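You operate a simulated robot arm through the tools that you are given. There is no shell and no other tool.

The job below is to be done with a simulated two-armed robot. You get a single attempt, and the scene is never put back.

## Task
Bleed the fuel line and park the red hose end in the black holder.
Fine: shut the bottle valve, open the black tap till the fuel pointer rests at zero, shut the red and black taps, then lift the hose. Where these are worked on the way, their far stop is far enough and under half their travel is too little: black tap.

It is judged by the outcome, as a careful person would: the job done as asked, and still so three seconds after it is handed in. It fails if anything else is knocked over, pushed out of place, dropped, spilled or broken.

## Robot
Two 7-joint arms with fingered hands on one trunk, on a base that moves. Base frame: it is fixed to the floor where the robot stands at the start and does not move with it; the origin is under the middle of the robot, x ahead of it, y to its left, z up. Units: mm, degrees, N and s.
The left shoulder is at the start at [20, 123, 1398], the right one opposite. With the tool pointing down near the work surface each hand reaches from about 100 to 460 mm from the robot's upright axis, wherever it stands, measured 20 degrees to its own side. Places, roughly: black holder [-700, 500, 800]; black tap [300, 400, 900]; bottle valve [400, 0, 700]; fuel gauge [400, 200, 800]; orange tap [300, 500, 900]; red tap [200, 600, 900]. Payload 2.4 kg a hand.
Tool frame (each hand has its own): the origin (TCP) lies between the finger pads and is the grasp point; the fingertips stand 17 mm ahead of it; z points along the fingers, y is the line along which they close. The gripper opens to 88 mm; its body begins 47 mm behind the TCP. The gripper is a hand of 3 fingers: y runs from the thumb to the fingers, the wrist lies at [0, 0, -165] in the tool frame, and closing takes about 1.5 s.
Orientation is that of the tool frame in the base frame, as a unit quaternion [w, x, y, z]. With the fingers straight down and closing along the base's y, the tool's x points along the base's -x, its y along +y and its z along -z.

## Interface
- The arms move only by the tool apply_moves. It takes "left_motion", "right_motion" or both (then of equal length, played together; a hand with none holds still); each is a list that holds one entry, the list of rows, each a list of 7 numbers: the gripper command, from -1 (shut) to 1 (fully open), values between in proportion, then the shift along the tool's x, y, z in units of 400 mm (1.0 is 400 mm), then the turn, a rotation vector about the tool's x, y, z in units of 180 degrees (1.0 is 180 degrees). In form: [[[jaw, tx, ty, tz, ax, ay, az], ...]]. A call has 1 to 20 rows; each row is the pose to reach, as a shift and turn from the pose commanded when the call began, along the tool's axes at that moment. A call with a number of a shift or a turn outside -1 to 1 is refused whole. Rows are played at 5 a second. More than 50 mm and 8.6 degrees between two rows, or a gripper value outside its range, and nothing of the call is played. Where a pose cannot be reached the arm comes as near as it can. A force on the tool above 40 N (or 10 N above the force at the start of the call, whichever is more), or a blocked arm, ends the call early, and 0.2 s more pass. The fingers move at their own pace (about 45 mm/s each) and stop on an object; they squeeze with about 23 N. The grip force told is the motor's: it shows also when the fingers shut on nothing. Time passes only in rows, and 0.2 s behind the last, so rows that repeat a pose let the fingers close. It gives the time, the measured TCP pose, the force on the tool (base axes), the opening and the grip force at its end, in the units of the frame above (readings bear some noise), with the torque about the TCP (base axes, N m) and any sound that the robot's microphone picked up, and new pictures: "pictures" is both (left out), scene, wrist or none (wrist: the cameras of the hands that moved).
- Cameras (640 x 400 px; columns grow to the right, rows downward): "scene" is now at [-6.1, 52.8, 1829.3]; the picture's right is [0.96, -0.27, -0.00], its down [-0.26, -0.90, -0.36] and it looks along [0.10, 0.35, -0.93] (base axes); focal length 253 px, centre (320, 200). "left" rides on the left gripper at [-52, 4, -66] in its tool frame; the picture's right is [-0.08, -1.00, 0.00], its down [0.78, -0.07, -0.62] and it looks along [0.62, -0.05, 0.78] (tool axes); focal length 243 px, centre (320, 200). "right" rides on the right gripper at [52, 4, -66] in its tool frame; the picture's right is [-0.08, 1.00, 0.00], its down [-0.78, -0.07, -0.62] and it looks along [-0.62, -0.05, 0.78] (tool axes); focal length 243 px, centre (320, 200). There is no depth. A picture from a camera that has moved, and an enlarged one, comes with that camera's place and axes in the base frame and with its lens.
- lift_body(by): moves the trunk up (or, below 0, down) by that many mm; the arms and the scene camera ride with it, the base frame stays. It gives what a move gives, with no picture.
- steer(legs): drives the robot by 1 to 6 legs, each [ahead, left, turn to the left] in mm, mm and degrees, along the robot's own axes; the way and the turn of a leg run together, so that a leg with both is an arc; at most 1500 mm and 180 degrees a leg. The arms and the cameras ride along, it lands a little off, and it stops where it bumps. It gives what a move gives, and a new picture of the scene camera.
- hand_shape(shape, hand): the hand has 3 fingers and takes this shape, open, in about a second: jaw (thumb against the fingers, like two jaws); tri (thumb and two fingers); tip (a fingertip pinch); poke (one finger out to press); point (the index stretched); flat (the hand flat); cup (the hand cupped); fist (a fist). The gripper value then closes the fingers along that shape, each until it touches; the sizes above hold for jaw. It gives what a move gives, with no picture.
- turn_head(pan, tilt): turns the head with the scene camera to pan (to the left, within 120 degrees either way) and tilt (down, from -29 to 69), counted from straight ahead of the robot. It gives what a move gives, and a new picture of the scene camera.
- enlarge(camera, box): a new picture of the part [left, top, right, bottom] of that camera's present view, enlarged. The clock stands still meanwhile.
- job_done(): hands the job in; it is judged then, once.

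Nothing tells you exact positions but the pictures and the camera data. Unless the task says otherwise, let go and move clear before handing in.

The tools are called after ">>>" by a JSON object that holds its "op" and its "data". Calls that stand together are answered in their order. apply_moves: Moves the arms, as the interface text tells. Its arguments: {"type":"object","properties":{"left_motion":{"type":"array","items":{"type":"array","items":{"type":"array","items":{"type":"number"}}}},"right_motion":{"type":"array","items":{"type":"array","items":{"type":"array","items":{"type":"number"}}}},"pictures":{"type":"string","enum":["both","scene","wrist","none"]}},"required":[]} The other tools are called the same way: lift_body (by) moves the trunk up or down; hand_shape (shape, hand) gives the hand a shape; steer (legs) drives the base; turn_head (pan, tilt) turns the head that bears the scene camera; enlarge (camera, box) takes an enlarged picture of a part of a camera's view; job_done () hands the job in.

At the start:

```text
time_s: 0.0
left_tool_pos: [193.1, 262.9, 1194.2]
left_ee_rot: [0.0, 0.0, 1.0, 0.0]
left_ft_force: [-0.4, -0.3, -0.3]
left_torque: [0.02, 0.0, -0.05]
left_opening: 87.8
left_grasp_force: 0.1
left_shape: jaw
right_tool_pos: [275.5, 9.1, 1211.3]
right_ee_rot: [0.0, 0.0, 1.0, 0.0]
right_ft_force: [-0.2, 1.2, -0.5]
right_torque: [0.01, -0.01, 0.02]
right_opening: 87.7
right_grasp_force: 0.0
right_shape: jaw
trunk travel left (down, up): [-612.0, 218.0]
robot x, y, heading: [-0.7, -0.9, 0.2]
head pan, tilt (commanded): [74.1, 68.8]
```

scene: 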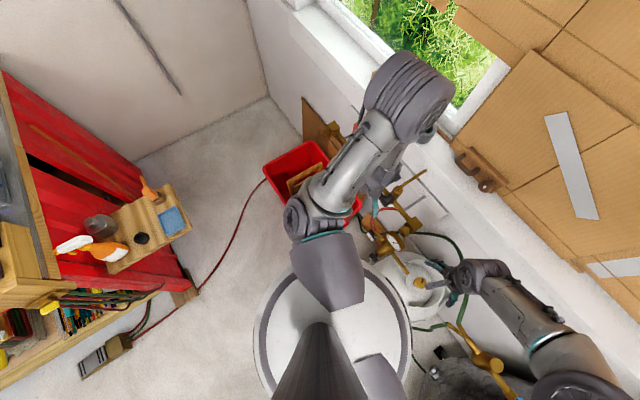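
right: 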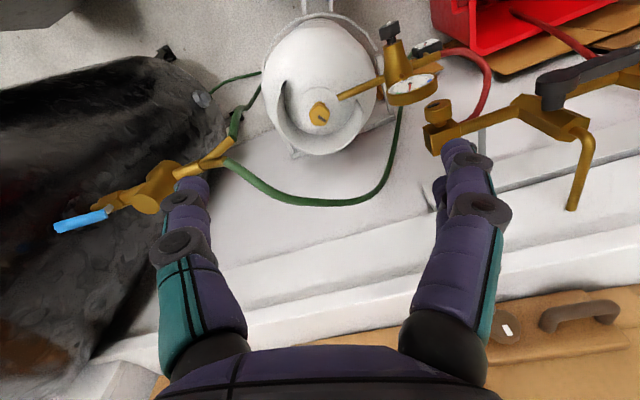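
left: 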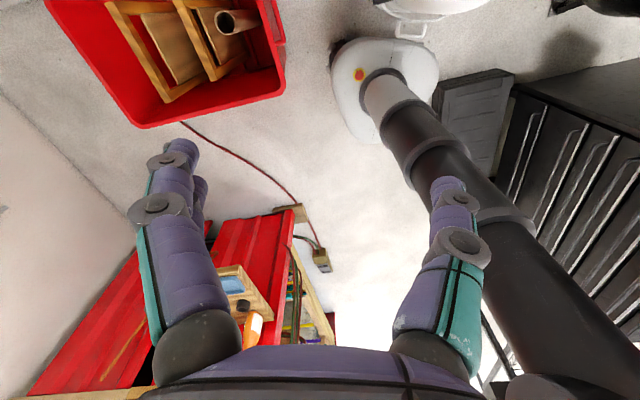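

I see a white gas bottle with a brass valve ahead of the robot, a brass fuel gauge assembly beside it and taps further left, partly hidden by the arms. I'll look around with the head first and enlarge the views to find the exact places.

>>> {"op": "enlarge", "data": {"camera": "scene", "box": [240, 100, 540, 290]}}

>>> {"op": "enlarge", "data": {"camera": "right", "box": [240, 0, 640, 250]}}

>>> {"op": "turn_head", "data": {"pan": 30, "tilt": 55}}

```text
2.11 times, centred on (390, 195) of scene
camera zoom: at [-6.1, 52.8, 1829.3], right [0.96, -0.27, 0.0], down [-0.26, -0.9, -0.36], along [0.1, 0.35, -0.93], focal length 533 px, centre (173, 210)
```

zoom: 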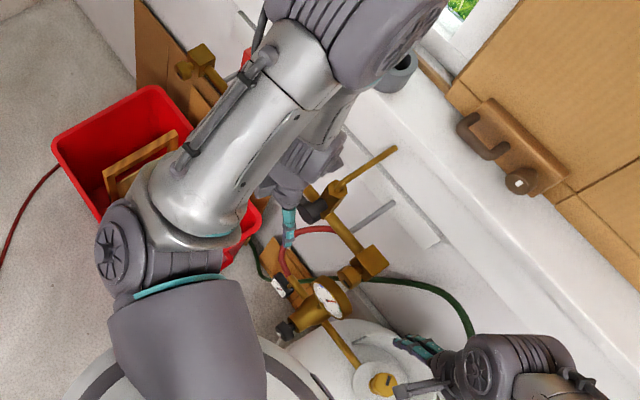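

```text
1.60 times, centred on (440, 125) of right
camera zoom: at [223.4, 14.2, 1276.7], right [0.08, 1.0, 0.0], down [0.78, -0.07, 0.62], along [0.62, -0.05, -0.78], focal length 388 px, centre (128, 320)
```

zoom: 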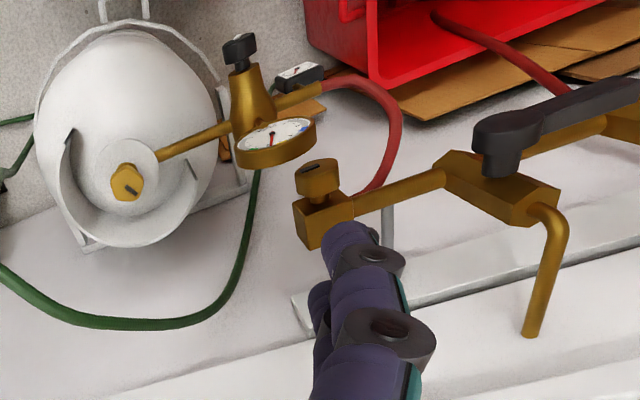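

```text
time_s: 1.1
left_tool_pos: [193.4, 263.5, 1193.4]
left_ee_rot: [0.0, 0.001, 1.0, 0.0]
left_ft_force: [-0.1, -0.2, 0.1]
left_torque: [0.0, -0.01, 0.02]
left_opening: 87.7
left_grasp_force: 0.0
left_shape: jaw
right_tool_pos: [275.3, 10.4, 1211.6]
right_ee_rot: [0.0, 0.0, 1.0, 0.0]
right_ft_force: [0.1, -0.3, -0.6]
right_torque: [0.01, -0.03, 0.0]
right_opening: 87.8
right_grasp_force: 0.1
right_shape: jaw
trunk travel left (down, up): [-612.0, 218.0]
robot x, y, heading: [3.0, -1.2, 0.1]
head pan, tilt (commanded): [30.0, 55.0]
camera scene: at [41.0, 35.1, 1844.7], right [0.5, -0.87, 0.0], down [-0.71, -0.41, -0.57], along [0.5, 0.29, -0.82], focal length 253 px, centre (320, 200)
```

scene: 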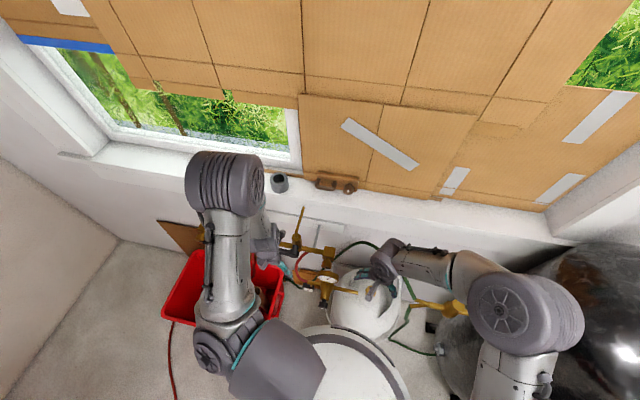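

The arms block part of the manifold. I'll look toward the black holder (behind left) and behind me before moving anything.

>>> {"op": "turn_head", "data": {"pan": 115, "tilt": 45}}

>>> {"op": "turn_head", "data": {"pan": -110, "tilt": 45}}

>>> {"op": "turn_head", "data": {"pan": 0, "tilt": 60}}

```text
time_s: 2.7
left_tool_pos: [194.2, 262.7, 1192.8]
left_ee_rot: [0.0, 0.0, 1.0, 0.0]
left_ft_force: [0.7, 0.4, 0.0]
left_torque: [0.03, 0.02, 0.01]
left_opening: 88.2
left_grasp_force: 0.0
left_shape: jaw
right_tool_pos: [275.0, 10.7, 1210.4]
right_ee_rot: [0.0, 0.0, 1.0, 0.0]
right_ft_force: [-0.4, -0.1, -0.5]
right_torque: [0.01, 0.0, 0.02]
right_opening: 87.9
right_grasp_force: 0.1
right_shape: jaw
trunk travel left (down, up): [-612.0, 218.0]
robot x, y, heading: [-0.0, 3.5, -0.2]
head pan, tilt (commanded): [115.0, 45.0]
camera scene: at [-55.7, 72.7, 1858.2], right [0.91, 0.42, 0.0], down [0.3, -0.64, -0.71], along [-0.3, 0.64, -0.71], focal length 253 px, centre (320, 200)
```

scene: 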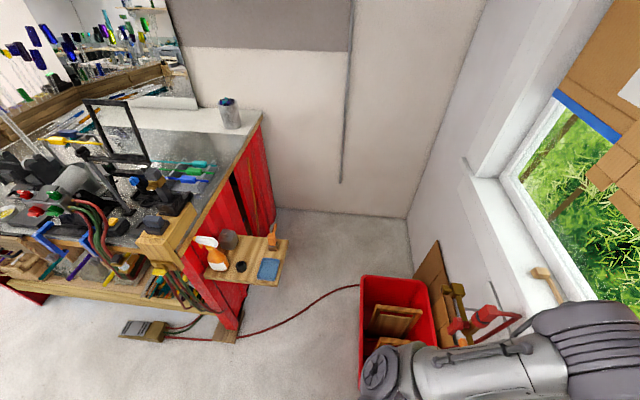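

```text
time_s: 5.9
left_tool_pos: [192.7, 262.6, 1192.3]
left_ee_rot: [-0.001, -0.001, 1.0, 0.0]
left_ft_force: [0.4, -0.7, 0.7]
left_torque: [0.0, 0.02, 0.01]
left_opening: 88.0
left_grasp_force: 0.0
left_shape: jaw
right_tool_pos: [275.1, 10.7, 1211.1]
right_ee_rot: [-0.001, 0.0, 1.0, 0.0]
right_ft_force: [-0.8, 0.5, -0.3]
right_torque: [-0.01, -0.03, 0.0]
right_opening: 88.0
right_grasp_force: 0.0
right_shape: jaw
trunk travel left (down, up): [-612.0, 218.0]
robot x, y, heading: [2.2, -1.1, 0.3]
head pan, tilt (commanded): [-110.0, 45.0]
camera scene: at [-49.2, -77.5, 1858.2], right [-0.94, 0.34, 0.0], down [0.24, 0.66, -0.71], along [-0.24, -0.66, -0.71], focal length 253 px, centre (320, 200)
```

scene: 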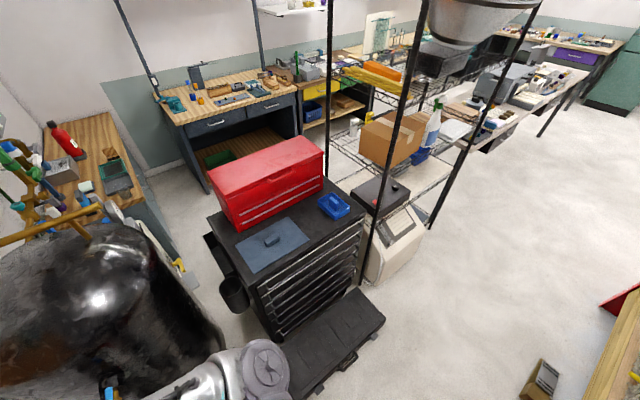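

```text
time_s: 7.8
left_tool_pos: [191.0, 262.6, 1193.3]
left_ee_rot: [0.0, 0.0, 1.0, 0.0]
left_ft_force: [0.1, -0.3, -0.4]
left_torque: [0.02, 0.0, 0.02]
left_opening: 87.8
left_grasp_force: 0.0
left_shape: jaw
right_tool_pos: [275.4, 10.7, 1211.5]
right_ee_rot: [0.0, 0.0, 1.0, 0.0]
right_ft_force: [-0.7, 0.4, -1.0]
right_torque: [-0.02, -0.04, -0.02]
right_opening: 87.7
right_grasp_force: 0.1
right_shape: jaw
trunk travel left (down, up): [-612.0, 218.0]
robot x, y, heading: [1.3, -1.3, -0.0]
head pan, tilt (commanded): [0.0, 60.0]
camera scene: at [45.3, -1.1, 1838.7], right [0.0, -1.0, 0.0], down [-0.87, 0.0, -0.5], along [0.5, 0.0, -0.87], focal length 253 px, centre (320, 200)
```

scene: 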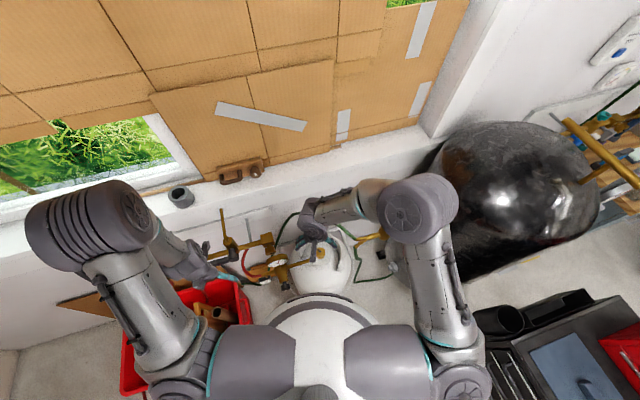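

The holder appears to be the black ring in the small wooden shelf at about [-655, 470, 800]; the taps are hidden by the left arm. I'll back off a little to look at the manifold freely.

>>> {"op": "steer", "data": {"legs": [[-250, 0, 0]]}}

>>> {"op": "turn_head", "data": {"pan": 30, "tilt": 50}}

```text
time_s: 9.6
left_tool_pos: [-61.3, 263.5, 1192.9]
left_ee_rot: [0.0, -0.001, 1.0, 0.0]
left_ft_force: [0.4, 0.8, -0.1]
left_torque: [-0.02, -0.01, 0.03]
left_opening: 87.5
left_grasp_force: 0.1
left_shape: jaw
right_tool_pos: [24.1, 11.4, 1211.6]
right_ee_rot: [0.001, -0.002, 1.0, -0.001]
right_ft_force: [0.0, 0.0, -0.7]
right_torque: [-0.01, 0.01, 0.02]
right_opening: 87.7
right_grasp_force: 0.1
right_shape: jaw
trunk travel left (down, up): [-612.0, 218.0]
robot x, y, heading: [-249.2, -1.2, 0.1]
head pan, tilt (commanded): [0.0, 60.0]
camera scene: at [-206.3, -1.3, 1838.7], right [0.0, -1.0, 0.0], down [-0.87, 0.0, -0.5], along [0.5, 0.0, -0.87], focal length 253 px, centre (320, 200)
```

scene: 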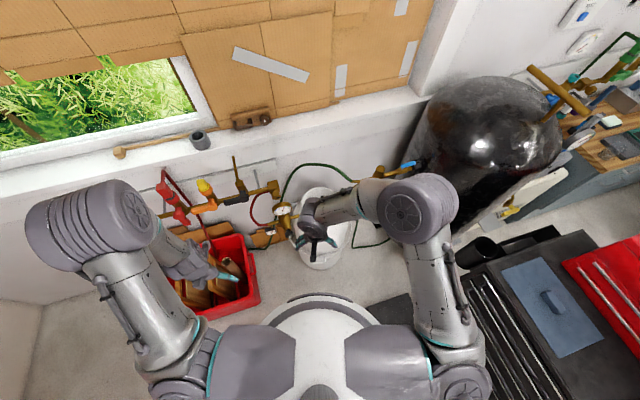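

```text
time_s: 10.6
left_tool_pos: [-59.1, 262.3, 1193.2]
left_ee_rot: [0.001, -0.001, 1.0, 0.0]
left_ft_force: [-0.2, 0.0, -0.5]
left_torque: [0.06, -0.04, 0.03]
left_opening: 88.0
left_grasp_force: 0.1
left_shape: jaw
right_tool_pos: [25.6, 10.0, 1211.8]
right_ee_rot: [-0.001, -0.001, 1.0, 0.0]
right_ft_force: [0.5, 0.1, 0.3]
right_torque: [-0.01, 0.01, 0.0]
right_opening: 88.0
right_grasp_force: 0.1
right_shape: jaw
trunk travel left (down, up): [-612.0, 218.0]
robot x, y, heading: [-249.7, -0.3, 0.3]
head pan, tilt (commanded): [30.0, 50.0]
camera scene: at [-205.4, 37.2, 1851.2], right [0.5, -0.87, 0.0], down [-0.66, -0.38, -0.64], along [0.56, 0.32, -0.77], focal length 253 px, centre (320, 200)
```

scene: 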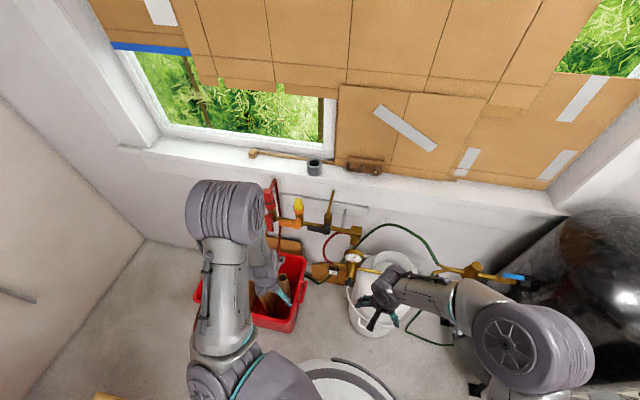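

>>> {"op": "turn_head", "data": {"pan": 5, "tilt": 45}}

>>> {"op": "enlarge", "data": {"camera": "scene", "box": [120, 160, 440, 360]}}

```text
time_s: 11.5
left_tool_pos: [-58.5, 262.0, 1193.0]
left_ee_rot: [0.0, -0.001, 1.0, 0.0]
left_ft_force: [-0.2, -0.4, -0.1]
left_torque: [0.0, 0.0, -0.01]
left_opening: 87.7
left_grasp_force: 0.0
left_shape: jaw
right_tool_pos: [24.1, 9.9, 1210.7]
right_ee_rot: [0.0, -0.002, 1.0, 0.001]
right_ft_force: [-0.3, 0.4, -0.2]
right_torque: [0.02, 0.0, 0.04]
right_opening: 87.8
right_grasp_force: 0.0
right_shape: jaw
trunk travel left (down, up): [-612.0, 218.0]
robot x, y, heading: [-250.4, -0.1, -0.0]
head pan, tilt (commanded): [5.0, 45.0]
camera scene: at [-191.0, 6.0, 1858.2], right [0.09, -1.0, 0.0], down [-0.7, -0.06, -0.71], along [0.7, 0.06, -0.71], focal length 253 px, centre (320, 200)
```

scene: 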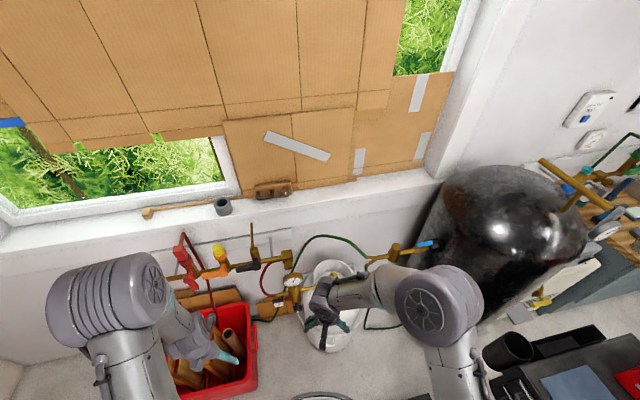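

```text
2.00 times, centred on (280, 260) of scene
camera zoom: at [-191.0, 6.0, 1858.2], right [0.09, -1.0, 0.0], down [-0.7, -0.06, -0.71], along [0.7, 0.06, -0.71], focal length 506 px, centre (400, 80)
```

zoom: 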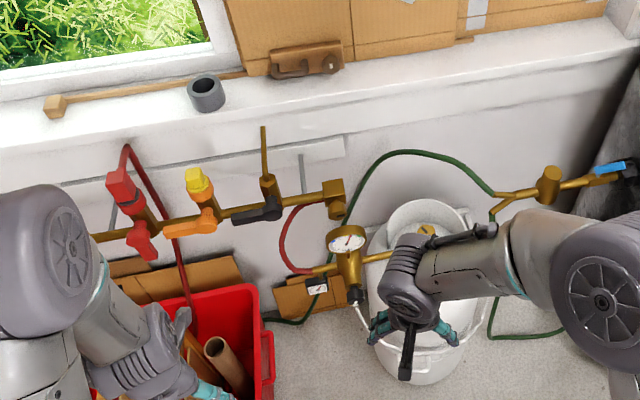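

I can see the manifold: red, orange and black taps from left to right, a gauge with regulator, and the white bottle with a brass valve. I'll strafe left a bit so that the right wrist camera (which looks forward) sees the taps close up.

>>> {"op": "steer", "data": {"legs": [[0, 250, 0]]}}

>>> {"op": "enlarge", "data": {"camera": "right", "box": [0, 0, 640, 400]}}

```text
time_s: 13.3
left_tool_pos: [-59.5, 513.0, 1193.0]
left_ee_rot: [0.0, -0.002, 1.0, 0.0]
left_ft_force: [0.3, 0.4, 0.5]
left_torque: [0.0, 0.02, -0.03]
left_opening: 88.0
left_grasp_force: 0.1
left_shape: jaw
right_tool_pos: [23.5, 260.0, 1211.6]
right_ee_rot: [0.0, -0.002, 1.0, 0.0]
right_ft_force: [0.1, 0.3, -0.3]
right_torque: [-0.02, -0.02, 0.04]
right_opening: 88.1
right_grasp_force: 0.1
right_shape: jaw
trunk travel left (down, up): [-612.0, 218.0]
robot x, y, heading: [-246.2, 246.6, 0.4]
head pan, tilt (commanded): [5.0, 45.0]
camera scene: at [-191.8, 255.2, 1858.2], right [0.09, -1.0, 0.0], down [-0.7, -0.06, -0.71], along [0.7, 0.06, -0.71], focal length 253 px, centre (320, 200)
```

scene: 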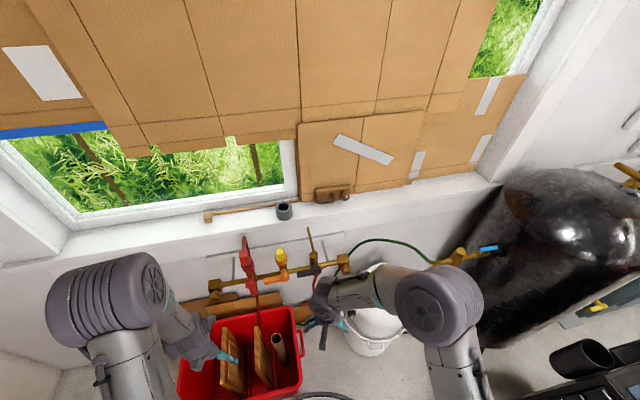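

```text
1.00 times, centred on (320, 200) of right (not enlarged: the box is as wide or as high as the picture)
camera zoom: at [-28.0, 263.6, 1276.7], right [0.08, 1.0, 0.0], down [0.78, -0.06, 0.62], along [0.62, -0.05, -0.78], focal length 243 px, centre (320, 200)
```

zoom: 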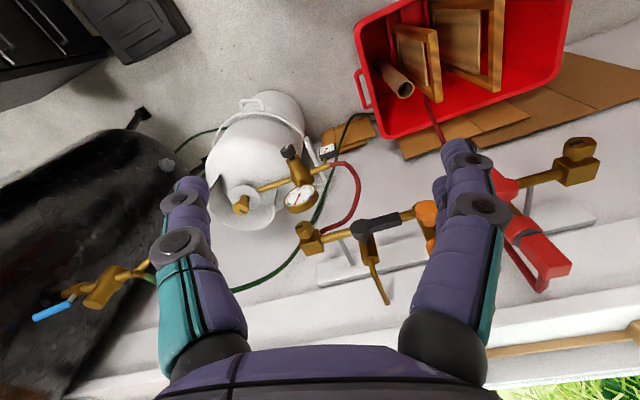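

The right wrist camera sees the taps between the fingers; I'll strafe a bit further left so that they're in the clear middle of the view.

>>> {"op": "steer", "data": {"legs": [[0, 130, 0]]}}

>>> {"op": "enlarge", "data": {"camera": "right", "box": [180, 60, 500, 260]}}

>>> {"op": "enlarge", "data": {"camera": "right", "box": [0, 0, 640, 400]}}

>>> {"op": "enlarge", "data": {"camera": "scene", "box": [180, 160, 440, 322]}}

```text
time_s: 14.6
left_tool_pos: [-60.8, 643.7, 1192.4]
left_ee_rot: [0.001, -0.001, 1.0, 0.0]
left_ft_force: [0.1, 0.2, -0.2]
left_torque: [0.0, -0.03, 0.01]
left_opening: 87.9
left_grasp_force: 0.1
left_shape: jaw
right_tool_pos: [23.7, 390.8, 1211.9]
right_ee_rot: [0.0, -0.001, 1.0, 0.0]
right_ft_force: [0.0, -0.1, -0.6]
right_torque: [0.01, -0.02, -0.03]
right_opening: 88.2
right_grasp_force: 0.0
right_shape: jaw
trunk travel left (down, up): [-612.0, 218.0]
robot x, y, heading: [-251.5, 377.0, 0.4]
head pan, tilt (commanded): [5.0, 45.0]
camera scene: at [-192.2, 385.7, 1858.2], right [0.09, -1.0, 0.0], down [-0.7, -0.06, -0.71], along [0.7, 0.06, -0.71], focal length 253 px, centre (320, 200)
```

scene: 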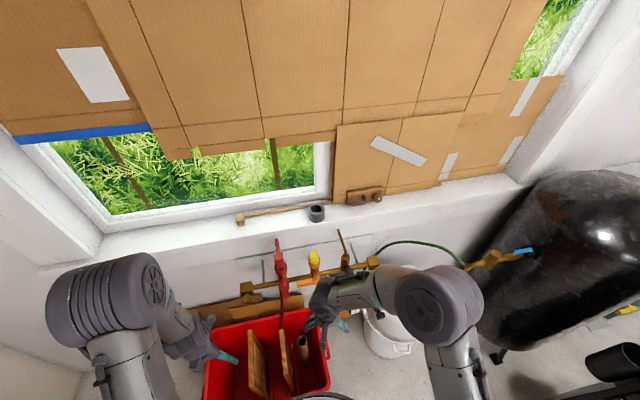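

```text
2.00 times, centred on (340, 160) of right
camera zoom: at [-28.5, 394.1, 1276.7], right [0.08, 1.0, 0.0], down [0.78, -0.06, 0.62], along [0.62, -0.05, -0.78], focal length 485 px, centre (280, 280)
```

zoom: 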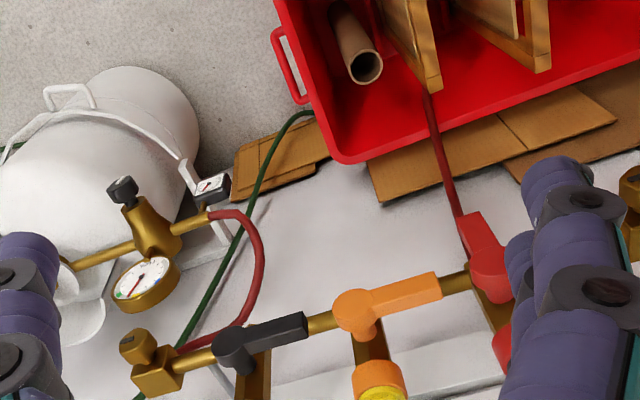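

```text
1.00 times, centred on (320, 200) of right (not enlarged: the box is as wide or as high as the picture)
camera zoom: at [-28.5, 394.1, 1276.7], right [0.08, 1.0, 0.0], down [0.78, -0.06, 0.62], along [0.62, -0.05, -0.78], focal length 243 px, centre (320, 200)
```

zoom: 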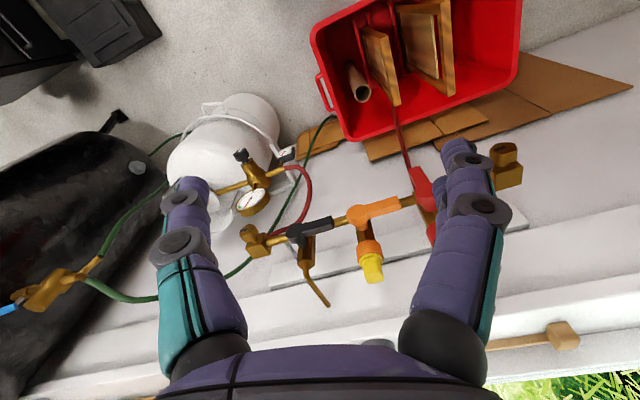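

```text
2.46 times, centred on (310, 241) of scene
camera zoom: at [-192.2, 385.7, 1858.2], right [0.09, -1.0, 0.0], down [-0.7, -0.06, -0.71], along [0.7, 0.06, -0.71], focal length 623 px, centre (345, 99)
```

zoom: 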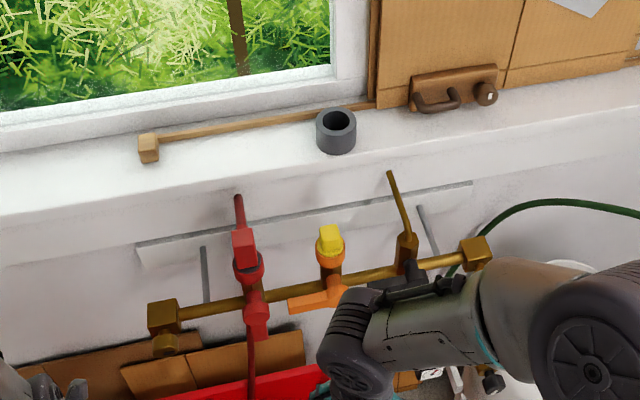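

The manifold runs at an angle (about 17° to the base y axis), with red open (lever toward me) and orange and black shut (levers along the pipe). Before driving more I'll check the clearance between the base and the red bin.

>>> {"op": "turn_head", "data": {"pan": 0, "tilt": 69}}

>>> {"op": "enlarge", "data": {"camera": "left", "box": [0, 0, 640, 400]}}

```text
time_s: 15.4
left_tool_pos: [-60.3, 641.9, 1192.7]
left_ee_rot: [0.0, -0.002, 1.0, 0.001]
left_ft_force: [0.6, -0.1, -0.1]
left_torque: [-0.04, 0.02, 0.04]
left_opening: 87.9
left_grasp_force: 0.1
left_shape: jaw
right_tool_pos: [24.0, 390.2, 1211.1]
right_ee_rot: [0.001, -0.002, 1.0, 0.001]
right_ft_force: [0.5, -0.1, -0.3]
right_torque: [0.07, -0.01, -0.04]
right_opening: 88.0
right_grasp_force: 0.1
right_shape: jaw
trunk travel left (down, up): [-612.0, 218.0]
robot x, y, heading: [-251.8, 381.4, 0.3]
head pan, tilt (commanded): [0.0, 68.8]
camera scene: at [-217.3, 377.3, 1829.4], right [0.0, -1.0, 0.0], down [-0.93, 0.0, -0.36], along [0.36, 0.0, -0.93], focal length 253 px, centre (320, 200)
```

scene: 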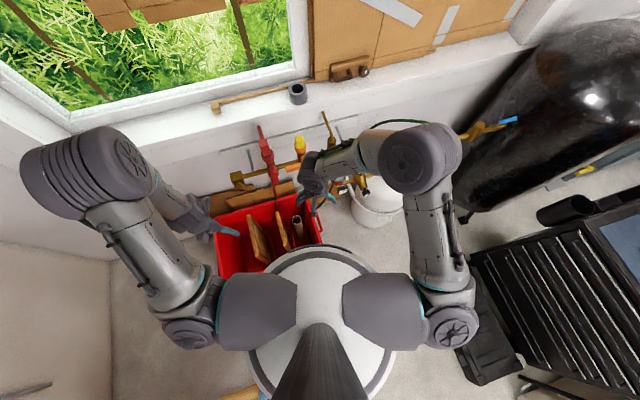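

```text
1.00 times, centred on (320, 200) of left (not enlarged: the box is as wide or as high as the picture)
camera zoom: at [-8.3, 646.4, 1259.5], right [0.09, -1.0, 0.0], down [-0.78, -0.07, 0.62], along [-0.62, -0.05, -0.78], focal length 243 px, centre (320, 200)
```

zoom: 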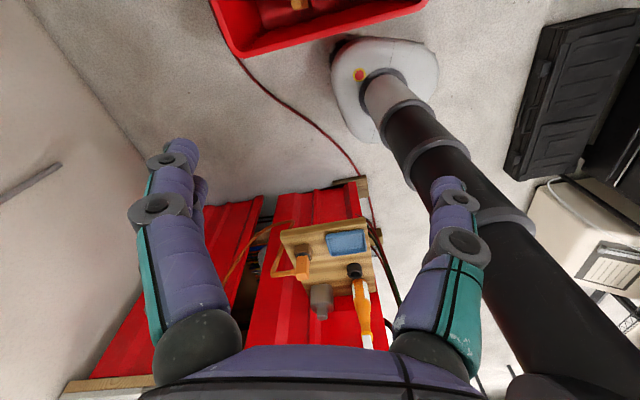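

The base has clearance to the bin now. I'll go back to a stance before the bottle valve (about [401, 0, 754]) and look at it close up with the right wrist camera.

>>> {"op": "steer", "data": {"legs": [[0, -290, 0], [245, 0, 0]]}}

>>> {"op": "apply_moves", "data": {"right_motion": [[[1, -0.05, 0, 0.1, 0, 0, 0], [1, -0.1, 0, 0.2, 0, 0, 0], [1, -0.1, 0, 0.3, 0, 0, 0], [1, -0.1, 0, 0.4, 0, 0, 0], [1, -0.1, 0, 0.5, 0, 0, 0]]]}}

```text
time_s: 18.8
left_tool_pos: [185.7, 355.4, 1192.8]
left_ee_rot: [-0.001, -0.001, 1.0, 0.0]
left_ft_force: [0.3, -0.2, 0.7]
left_torque: [0.01, 0.0, -0.01]
left_opening: 88.0
left_grasp_force: 0.0
left_shape: jaw
right_tool_pos: [268.5, 103.9, 1211.0]
right_ee_rot: [0.0, 0.0, 1.0, 0.0]
right_ft_force: [-0.2, 0.5, 0.0]
right_torque: [-0.04, -0.02, 0.04]
right_opening: 87.8
right_grasp_force: 0.0
right_shape: jaw
trunk travel left (down, up): [-612.0, 218.0]
robot x, y, heading: [-7.2, 92.7, -0.2]
head pan, tilt (commanded): [0.0, 68.8]
camera scene: at [28.0, 91.7, 1829.3], right [0.0, -1.0, 0.0], down [-0.93, 0.0, -0.36], along [0.36, 0.0, -0.93], focal length 253 px, centre (320, 200)
```

scene: 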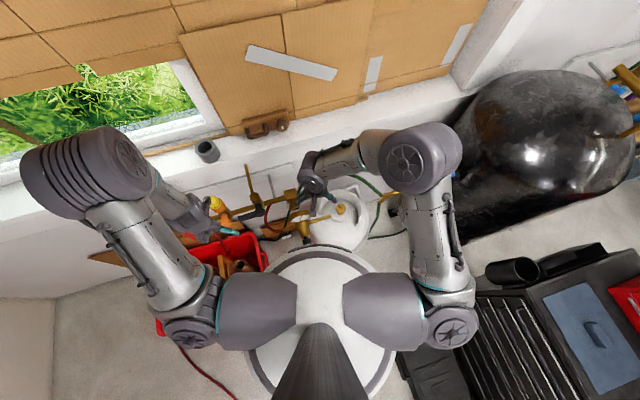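

```text
time_s: 20.0
left_tool_pos: [185.5, 354.7, 1193.4]
left_ee_rot: [0.001, -0.001, 1.0, 0.0]
left_ft_force: [-0.2, -1.0, -0.2]
left_torque: [0.04, -0.01, 0.01]
left_opening: 88.0
left_grasp_force: 0.1
left_shape: jaw
right_tool_pos: [307.1, 103.2, 1010.2]
right_ee_rot: [0.001, -0.001, 1.0, 0.0]
right_ft_force: [-0.3, 0.6, -0.3]
right_torque: [0.03, -0.01, 0.02]
right_opening: 87.9
right_grasp_force: 0.0
right_shape: jaw
trunk travel left (down, up): [-612.0, 218.0]
robot x, y, heading: [-2.8, 98.0, -0.1]
head pan, tilt (commanded): [0.0, 68.8]
camera scene: at [27.0, 91.6, 1829.3], right [0.0, -1.0, 0.0], down [-0.93, 0.0, -0.36], along [0.36, 0.0, -0.93], focal length 253 px, centre (320, 200)
camera right: at [256.3, 106.7, 1075.7], right [0.08, 1.0, 0.0], down [0.78, -0.07, 0.62], along [0.62, -0.05, -0.78], focal length 243 px, centre (320, 200)
```

scene: 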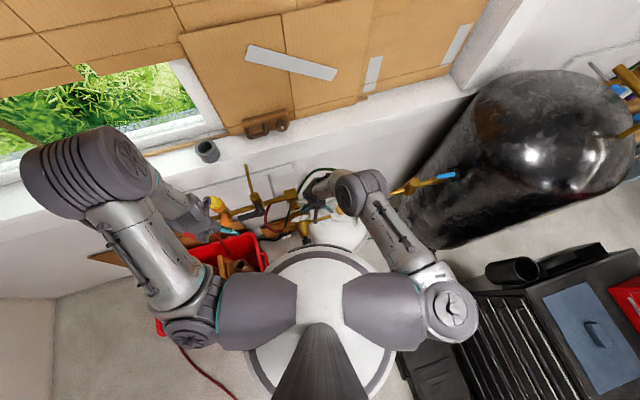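
right: 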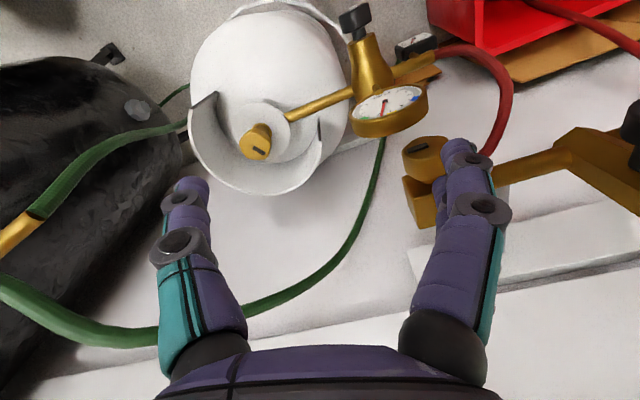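

>>> {"op": "enlarge", "data": {"camera": "right", "box": [180, 60, 340, 180]}}

>>> {"op": "enlarge", "data": {"camera": "right", "box": [300, 0, 540, 150]}}

```text
3.33 times, centred on (260, 120) of right
camera zoom: at [256.3, 106.7, 1075.7], right [0.08, 1.0, 0.0], down [0.78, -0.07, 0.62], along [0.62, -0.05, -0.78], focal length 809 px, centre (520, 467)
```

zoom: 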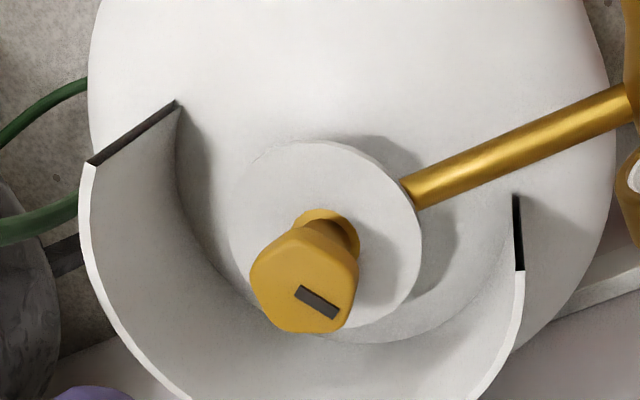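

```text
2.67 times, centred on (420, 75) of right
camera zoom: at [256.3, 106.7, 1075.7], right [0.08, 1.0, 0.0], down [0.78, -0.07, 0.62], along [0.62, -0.05, -0.78], focal length 647 px, centre (53, 533)
```

zoom: 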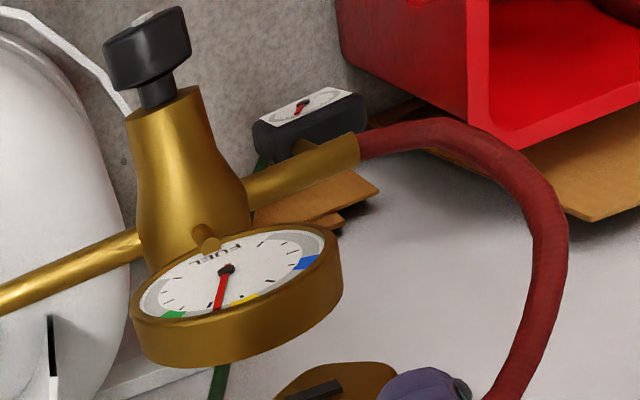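

The valve knob is a brass head on a vertical stem at about [404, 1, 754] inside an open guard ring. I'll bring the right hand above it and pre-turn the wrist counter-clockwise so I have a long clockwise stroke.

>>> {"op": "apply_moves", "data": {"right_motion": [[[1, -0.06, -0.064, 0.06, 0, 0, 0], [1, -0.12, -0.128, 0.12, 0, 0, 0], [1, -0.18, -0.192, 0.2, 0, 0, 0], [1, -0.2425, -0.255, 0.28, 0, 0, 0], [1, -0.2425, -0.255, 0.35, 0, 0, 0], [1, -0.2425, -0.255, 0.35, 0, 0, 0]]]}}

>>> {"op": "enlarge", "data": {"camera": "right", "box": [200, 60, 440, 210]}}

```text
time_s: 21.4
left_tool_pos: [184.9, 355.5, 1193.7]
left_ee_rot: [-0.001, -0.002, 1.0, -0.001]
left_ft_force: [1.1, 0.6, 0.3]
left_torque: [-0.05, 0.01, 0.0]
left_opening: 87.9
left_grasp_force: 0.0
left_shape: jaw
right_tool_pos: [359.2, 3.0, 941.6]
right_ee_rot: [0.0, 0.0, 1.0, 0.001]
right_ft_force: [-0.4, -1.0, -0.1]
right_torque: [0.01, -0.03, 0.0]
right_opening: 87.9
right_grasp_force: 0.1
right_shape: jaw
right hand out of reach, approached as far as the arm can: row 3, 4, 5, 6
trunk travel left (down, up): [-612.0, 218.0]
robot x, y, heading: [-6.9, 95.8, 0.4]
head pan, tilt (commanded): [0.0, 68.8]
camera scene: at [27.1, 91.1, 1829.3], right [0.0, -1.0, 0.0], down [-0.93, 0.0, -0.36], along [0.36, 0.0, -0.93], focal length 253 px, centre (320, 200)
camera right: at [307.4, 6.9, 1007.0], right [0.08, 1.0, 0.0], down [0.78, -0.07, 0.62], along [0.62, -0.05, -0.78], focal length 243 px, centre (320, 200)
```

scene: 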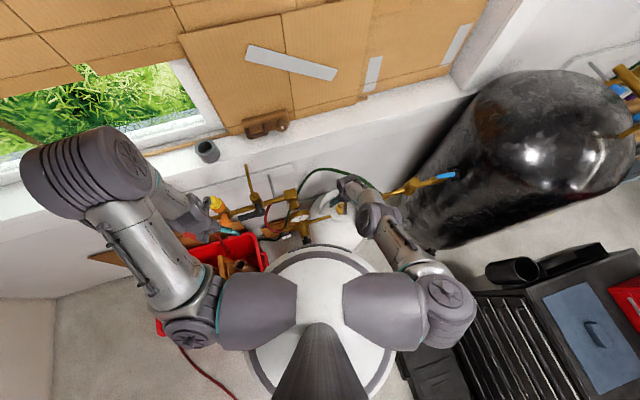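
right: 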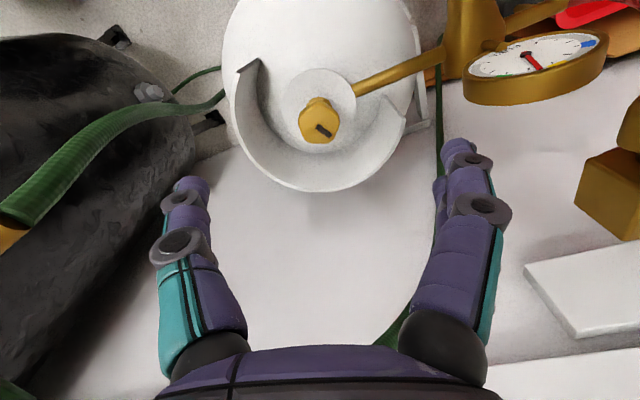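

```text
2.67 times, centred on (320, 135) of right
camera zoom: at [307.4, 6.9, 1007.0], right [0.08, 1.0, 0.0], down [0.78, -0.07, 0.62], along [0.62, -0.05, -0.78], focal length 647 px, centre (320, 373)
```

zoom: 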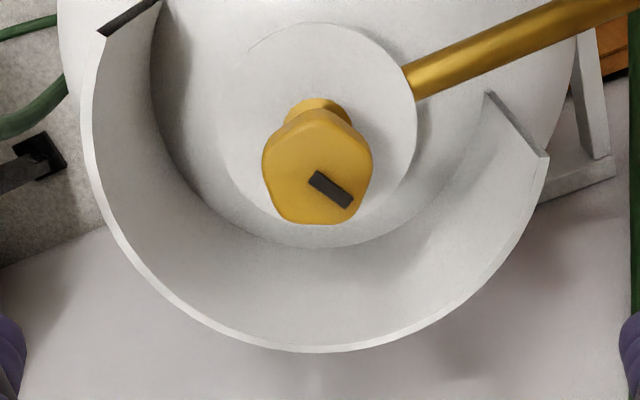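

The arm runs out of reach at this trunk height. I'll lift and draw back the right hand (and draw back the left), then lower the trunk so the shoulder gets nearer to the valve's height.

>>> {"op": "apply_moves", "data": {"right_motion": [[[1, 0.05, 0, -0.1, 0, 0, 0], [1, 0.12, 0, -0.2, 0, 0, 0], [1, 0.2, 0, -0.3, 0, 0, 0], [1, 0.25, 0, -0.4, 0, 0, 0], [1, 0.25, 0, -0.5, 0, 0, 0], [1, 0.25, 0, -0.6, 0, 0, 0]]], "left_motion": [[[1, 0.05, 0, 0, 0, 0, 0], [1, 0.1, 0, 0, 0, 0, 0], [1, 0.15, 0, 0, 0, 0, 0], [1, 0.2, 0, -0.05, 0, 0, 0], [1, 0.25, 0, -0.1, 0, 0, 0], [1, 0.25, 0, -0.15, 0, 0, 0]]], "pictures": "none"}}

>>> {"op": "lift_body", "data": {"by": -220}}

```text
refused: row 3 steps farther than a row can; nothing moved
```

```text
time_s: 23.7
left_tool_pos: [185.3, 355.4, 973.3]
left_ee_rot: [0.0, -0.002, 1.0, 0.0]
left_ft_force: [-0.8, -0.5, -0.1]
left_torque: [0.03, 0.01, 0.06]
left_opening: 87.8
left_grasp_force: 0.1
left_shape: jaw
right_tool_pos: [360.3, 2.6, 721.3]
right_ee_rot: [0.0, -0.001, 1.0, -0.001]
right_ft_force: [-0.1, 0.3, -0.7]
right_torque: [-0.02, -0.01, -0.01]
right_opening: 87.8
right_grasp_force: 0.1
right_shape: jaw
trunk travel left (down, up): [-392.0, 438.0]
robot x, y, heading: [-4.6, 91.0, 0.0]
head pan, tilt (commanded): [0.0, 68.8]
```

The arm move was refused (a row stepped too far) but the trunk went down; luckily no contact force shows. I'll check pictures before anything else.

>>> {"op": "enlarge", "data": {"camera": "right", "box": [0, 0, 640, 400]}}

>>> {"op": "enlarge", "data": {"camera": "scene", "box": [200, 150, 480, 325]}}

>>> {"op": "enlarge", "data": {"camera": "left", "box": [0, 0, 640, 400]}}

```text
1.00 times, centred on (320, 200) of right (not enlarged: the box is as wide or as high as the picture)
camera zoom: at [307.3, 7.3, 787.2], right [0.08, 1.0, 0.0], down [0.78, -0.07, 0.62], along [0.62, -0.05, -0.78], focal length 243 px, centre (320, 200)
```

zoom: 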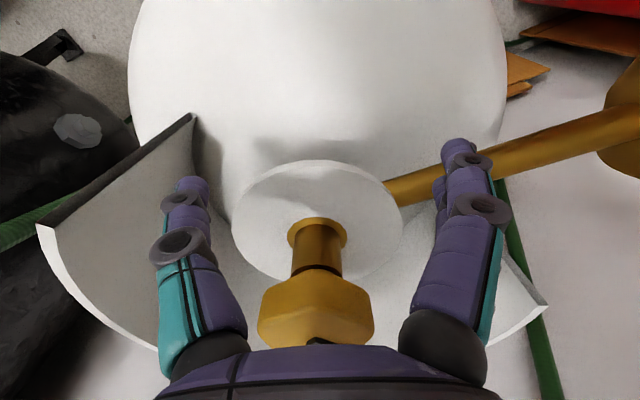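

```text
2.29 times, centred on (340, 238) of scene
camera zoom: at [27.0, 91.6, 1609.4], right [0.0, -1.0, 0.0], down [-0.93, 0.0, -0.36], along [0.36, 0.0, -0.93], focal length 578 px, centre (274, 114)
```

zoom: 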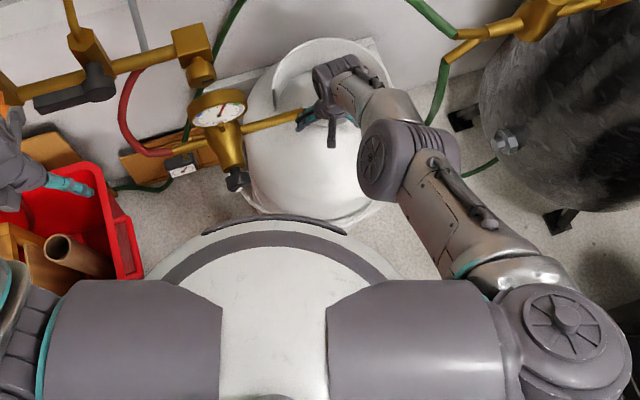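

```text
1.00 times, centred on (320, 200) of left (not enlarged: the box is as wide or as high as the picture)
camera zoom: at [236.5, 360.1, 1039.6], right [0.09, -1.0, 0.0], down [-0.78, -0.07, 0.62], along [-0.62, -0.05, -0.78], focal length 243 px, centre (320, 200)
```

zoom: 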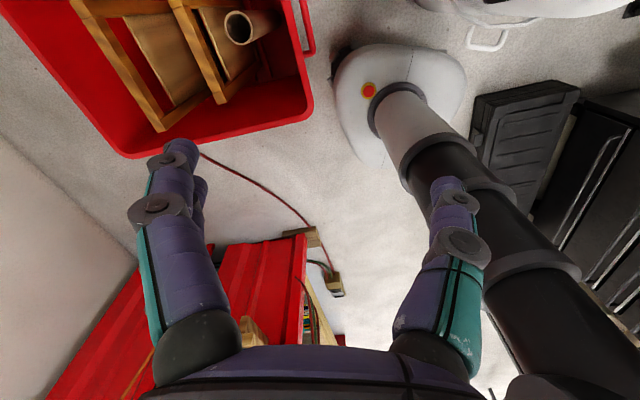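

The open fingers straddle the stem without touching. I'll raise the trunk again to lift the hand straight out, and sort out the arm's commanded pose in free air.

>>> {"op": "lift_body", "data": {"by": 170}}

>>> {"op": "apply_moves", "data": {"right_motion": [[[1, 0.02, 0, -0.02, 0, 0, 0], [1, 0.02, 0, -0.02, 0, 0, 0]]], "pictures": "none"}}

```text
time_s: 25.7
left_tool_pos: [184.8, 356.4, 1142.7]
left_ee_rot: [0.0, -0.001, 1.0, 0.0]
left_ft_force: [-0.2, 0.3, -0.7]
left_torque: [-0.02, -0.02, -0.02]
left_opening: 87.9
left_grasp_force: 0.1
left_shape: jaw
right_tool_pos: [359.3, 3.8, 891.8]
right_ee_rot: [0.0, -0.001, 1.0, 0.001]
right_ft_force: [-0.2, 0.4, 0.0]
right_torque: [0.03, 0.05, 0.02]
right_opening: 87.9
right_grasp_force: 0.0
right_shape: jaw
trunk travel left (down, up): [-562.0, 268.0]
robot x, y, heading: [-4.9, 93.2, 0.3]
head pan, tilt (commanded): [0.0, 68.8]
```

```text
time_s: 26.3
left_tool_pos: [183.8, 356.4, 1141.7]
left_ee_rot: [0.0, -0.001, 1.0, 0.0]
left_ft_force: [-0.4, -0.5, -1.1]
left_torque: [0.04, 0.01, 0.03]
left_opening: 87.9
left_grasp_force: 0.1
left_shape: jaw
right_tool_pos: [351.0, 3.5, 900.0]
right_ee_rot: [0.001, -0.001, 1.0, 0.0]
right_ft_force: [-0.7, 0.7, 1.6]
right_torque: [0.04, 0.0, 0.0]
right_opening: 87.9
right_grasp_force: 0.0
right_shape: jaw
trunk travel left (down, up): [-562.0, 268.0]
robot x, y, heading: [-6.6, 89.2, 0.2]
head pan, tilt (commanded): [0.0, 68.8]
```

>>> {"op": "apply_moves", "data": {"right_motion": [[[1, 0.04, 0, -0.1, 0, 0, 0], [1, 0.08, 0, -0.2, 0, 0, 0], [1, 0.12, 0, -0.3, 0, 0, 0], [1, 0.16, 0, -0.4, 0, 0, 0], [1, 0.2, 0, -0.5, 0, 0, 0]]], "left_motion": [[[1, 0.05, 0, -0.05, 0, 0, 0], [1, 0.1, 0, -0.1, 0, 0, 0], [1, 0.15, 0, -0.15, 0, 0, 0], [1, 0.2, 0, -0.2, 0, 0, 0], [1, 0.25, 0, -0.25, 0, 0, 0]]], "pictures": "scene"}}

```text
time_s: 27.5
left_tool_pos: [127.9, 400.8, 1276.3]
left_ee_rot: [0.001, 0.0, 1.0, 0.0]
left_ft_force: [0.4, -0.3, 0.3]
left_torque: [-0.01, 0.0, 0.0]
left_opening: 87.8
left_grasp_force: 0.1
left_shape: jaw
left hand out of reach, approached as far as the arm can: row 1, 2, 3, 4, 5
right_tool_pos: [270.0, 2.6, 1100.6]
right_ee_rot: [0.001, -0.001, 1.0, 0.0]
right_ft_force: [0.2, 0.3, -0.4]
right_torque: [-0.03, 0.0, 0.0]
right_opening: 87.8
right_grasp_force: 0.1
right_shape: jaw
trunk travel left (down, up): [-562.0, 268.0]
robot x, y, heading: [-8.1, 90.5, 0.1]
head pan, tilt (commanded): [0.0, 68.8]
camera scene: at [25.6, 90.5, 1779.3], right [0.0, -1.0, 0.0], down [-0.93, 0.0, -0.36], along [0.36, 0.0, -0.93], focal length 253 px, centre (320, 200)
```

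scene: 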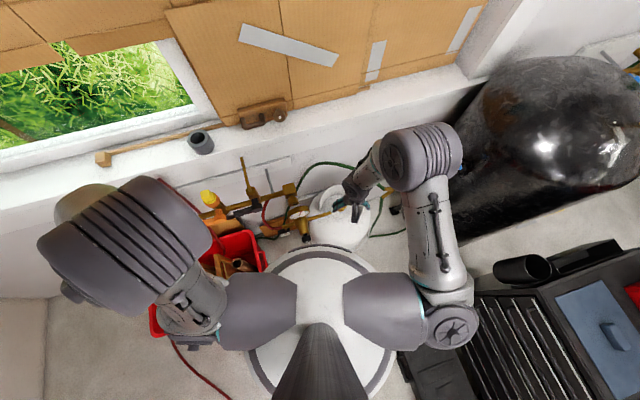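

>>> {"op": "lift_body", "data": {"by": -200}}

>>> {"op": "apply_moves", "data": {"right_motion": [[[1, 0, 0, 0, 0, 0, -0.045], [1, 0, 0, 0, 0, 0, -0.09], [1, 0, 0, 0, 0, 0, -0.135], [1, 0, 0, 0, 0, 0, -0.18], [1, 0, 0, 0, 0, 0, -0.225], [1, 0, 0, 0, 0, 0, -0.27], [1, 0, 0, 0, 0, 0, -0.315], [1, 0, 0, 0, 0, 0, -0.36], [1, 0, 0, 0, 0, 0, -0.405], [1, 0, 0, 0, 0, 0, -0.45], [1, 0, 0, 0, 0, 0, -0.495]]]}}

```text
time_s: 29.6
left_tool_pos: [128.3, 401.7, 1075.6]
left_ee_rot: [0.0, 0.0, 1.0, 0.0]
left_ft_force: [-0.2, 0.0, 0.7]
left_torque: [0.02, 0.01, -0.03]
left_opening: 88.0
left_grasp_force: 0.1
left_shape: jaw
right_tool_pos: [270.9, 5.2, 900.2]
right_ee_rot: [0.0, 0.0, 1.0, -0.001]
right_ft_force: [-0.1, -0.3, 0.2]
right_torque: [0.02, -0.01, -0.02]
right_opening: 88.2
right_grasp_force: 0.0
right_shape: jaw
trunk travel left (down, up): [-362.0, 468.0]
robot x, y, heading: [-7.3, 91.4, 0.1]
head pan, tilt (commanded): [0.0, 68.8]
```

```text
time_s: 32.0
left_tool_pos: [128.7, 401.5, 1074.3]
left_ee_rot: [0.0, -0.001, 1.0, 0.0]
left_ft_force: [0.0, -0.5, 0.2]
left_torque: [0.0, 0.0, 0.0]
left_opening: 88.0
left_grasp_force: 0.1
left_shape: jaw
right_tool_pos: [271.8, 4.5, 900.5]
right_ee_rot: [0.001, -0.703, 0.711, -0.001]
right_ft_force: [0.6, -0.2, -0.3]
right_torque: [-0.04, 0.0, 0.02]
right_opening: 87.8
right_grasp_force: 0.0
right_shape: jaw
trunk travel left (down, up): [-362.0, 468.0]
robot x, y, heading: [-7.5, 93.5, 0.1]
head pan, tilt (commanded): [0.0, 68.8]
camera scene: at [26.9, 91.5, 1579.3], right [0.0, -1.0, 0.0], down [-0.93, 0.0, -0.36], along [0.36, 0.0, -0.93], focal length 253 px, centre (320, 200)
camera right: at [266.6, -48.7, 965.7], right [-1.0, 0.1, 0.0], down [0.07, 0.78, 0.62], along [0.06, 0.62, -0.78], focal length 243 px, centre (320, 200)
```

scene: 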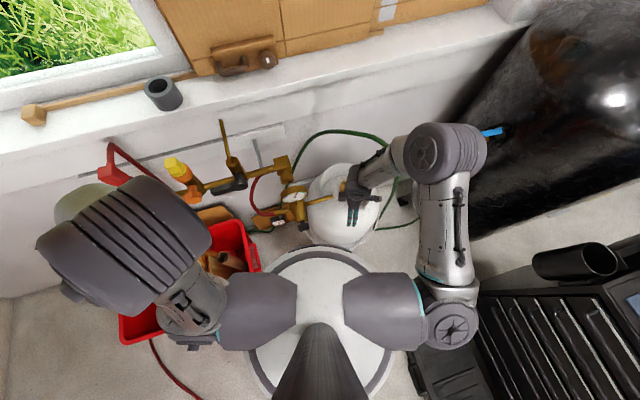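
right: 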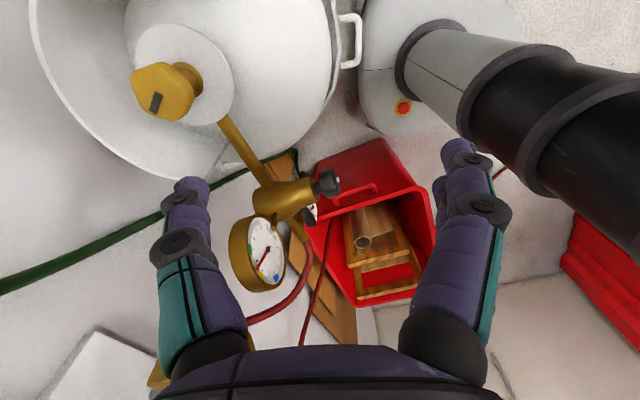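

The wrist turns -90° without trouble. Now I'll move above the knob and take a centring look.

>>> {"op": "apply_moves", "data": {"right_motion": [[[1, 0.004, -0.087, 0.02, 0, 0, 0], [1, 0.008, -0.174, 0.04, 0, 0, 0], [1, 0.012, -0.261, 0.08, 0, 0, 0], [1, 0.016, -0.348, 0.125, 0, 0, 0], [1, 0.016, -0.348, 0.125, 0, 0, 0]]], "pictures": "wrist"}}

>>> {"op": "enlarge", "data": {"camera": "right", "box": [200, 100, 440, 250]}}

```text
time_s: 33.2
left_tool_pos: [129.0, 400.6, 1074.9]
left_ee_rot: [0.0, 0.0, 1.0, 0.0]
left_ft_force: [-0.6, 0.3, 0.4]
left_torque: [-0.01, -0.01, 0.0]
left_opening: 87.9
left_grasp_force: 0.0
left_shape: jaw
right_tool_pos: [410.5, -4.6, 851.1]
right_ee_rot: [-0.001, -0.703, 0.711, 0.0]
right_ft_force: [-0.1, 0.3, 0.3]
right_torque: [0.01, 0.01, 0.0]
right_opening: 87.8
right_grasp_force: 0.1
right_shape: jaw
trunk travel left (down, up): [-362.0, 468.0]
robot x, y, heading: [-7.2, 94.8, 0.2]
head pan, tilt (commanded): [0.0, 68.8]
camera right: at [406.1, -56.7, 915.7], right [-1.0, 0.1, 0.0], down [0.08, 0.78, 0.62], along [0.06, 0.62, -0.78], focal length 243 px, centre (320, 200)
```

right: 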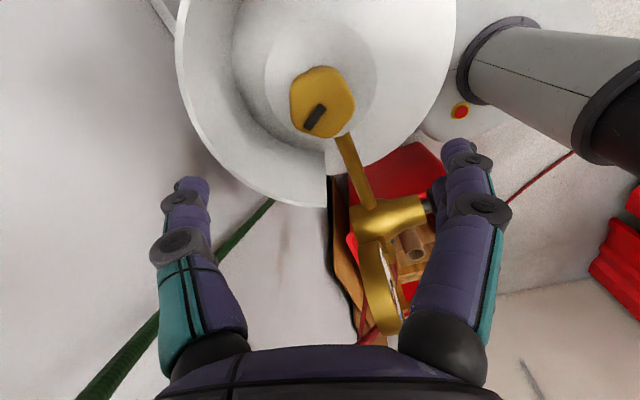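

```text
2.67 times, centred on (320, 175) of right
camera zoom: at [406.1, -56.7, 915.7], right [-1.0, 0.1, 0.0], down [0.08, 0.78, 0.62], along [0.06, 0.62, -0.78], focal length 647 px, centre (320, 267)
```

zoom: 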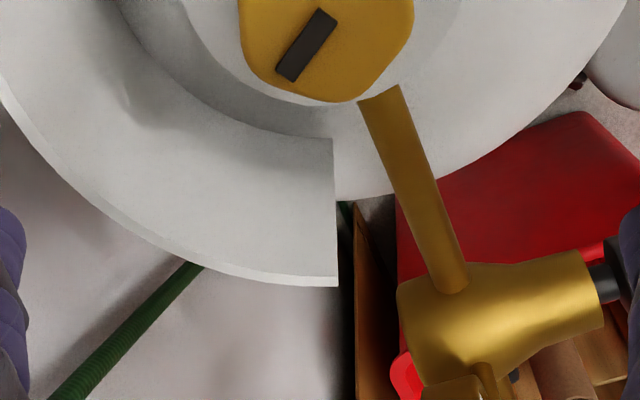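

The knob lies right below the hand. I'll descend to z≈741 and close on it.

>>> {"op": "apply_moves", "data": {"right_motion": [[[1, 0, 0, 0.06, 0, 0, 0], [1, 0, 0, 0.12, 0, 0, 0], [1, 0, 0, 0.18, 0, 0, 0], [1, 0, 0, 0.23, 0, 0, 0], [1, 0, 0, 0.275, 0, 0, 0], [1, 0, 0, 0.275, 0, 0, 0]]], "pictures": "both"}}

```text
time_s: 34.6
left_tool_pos: [128.5, 402.1, 1074.7]
left_ee_rot: [0.0, -0.001, 1.0, 0.0]
left_ft_force: [0.4, -0.2, -0.9]
left_torque: [-0.01, 0.05, -0.01]
left_opening: 87.8
left_grasp_force: 0.2
left_shape: jaw
right_tool_pos: [400.4, -6.0, 748.3]
right_ee_rot: [-0.001, -0.702, 0.712, 0.0]
right_ft_force: [0.5, 0.0, 0.2]
right_torque: [0.05, -0.03, 0.02]
right_opening: 88.0
right_grasp_force: 0.1
right_shape: jaw
right hand out of reach, approached as far as the arm can: row 4, 5, 6
trunk travel left (down, up): [-362.0, 468.0]
robot x, y, heading: [-9.0, 95.7, 0.1]
head pan, tilt (commanded): [0.0, 68.8]
camera scene: at [27.0, 91.5, 1579.3], right [0.0, -1.0, 0.0], down [-0.93, 0.0, -0.36], along [0.36, 0.0, -0.93], focal length 253 px, centre (320, 200)
camera right: at [395.3, -59.8, 814.1], right [-1.0, 0.1, 0.0], down [0.08, 0.78, 0.62], along [0.06, 0.62, -0.78], focal length 243 px, centre (320, 200)
```

scene: 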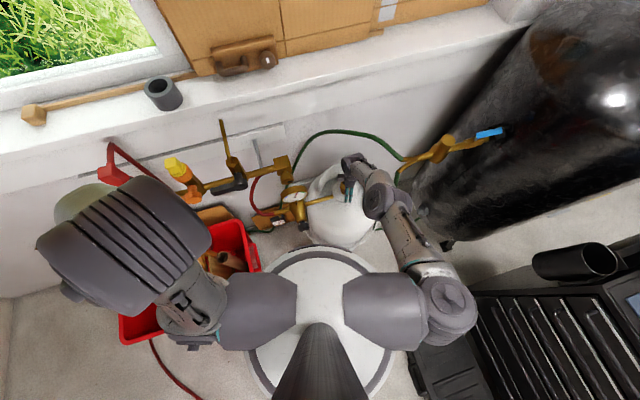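
right: 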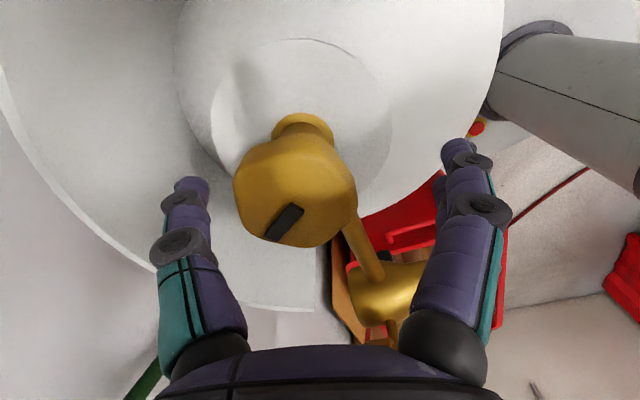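

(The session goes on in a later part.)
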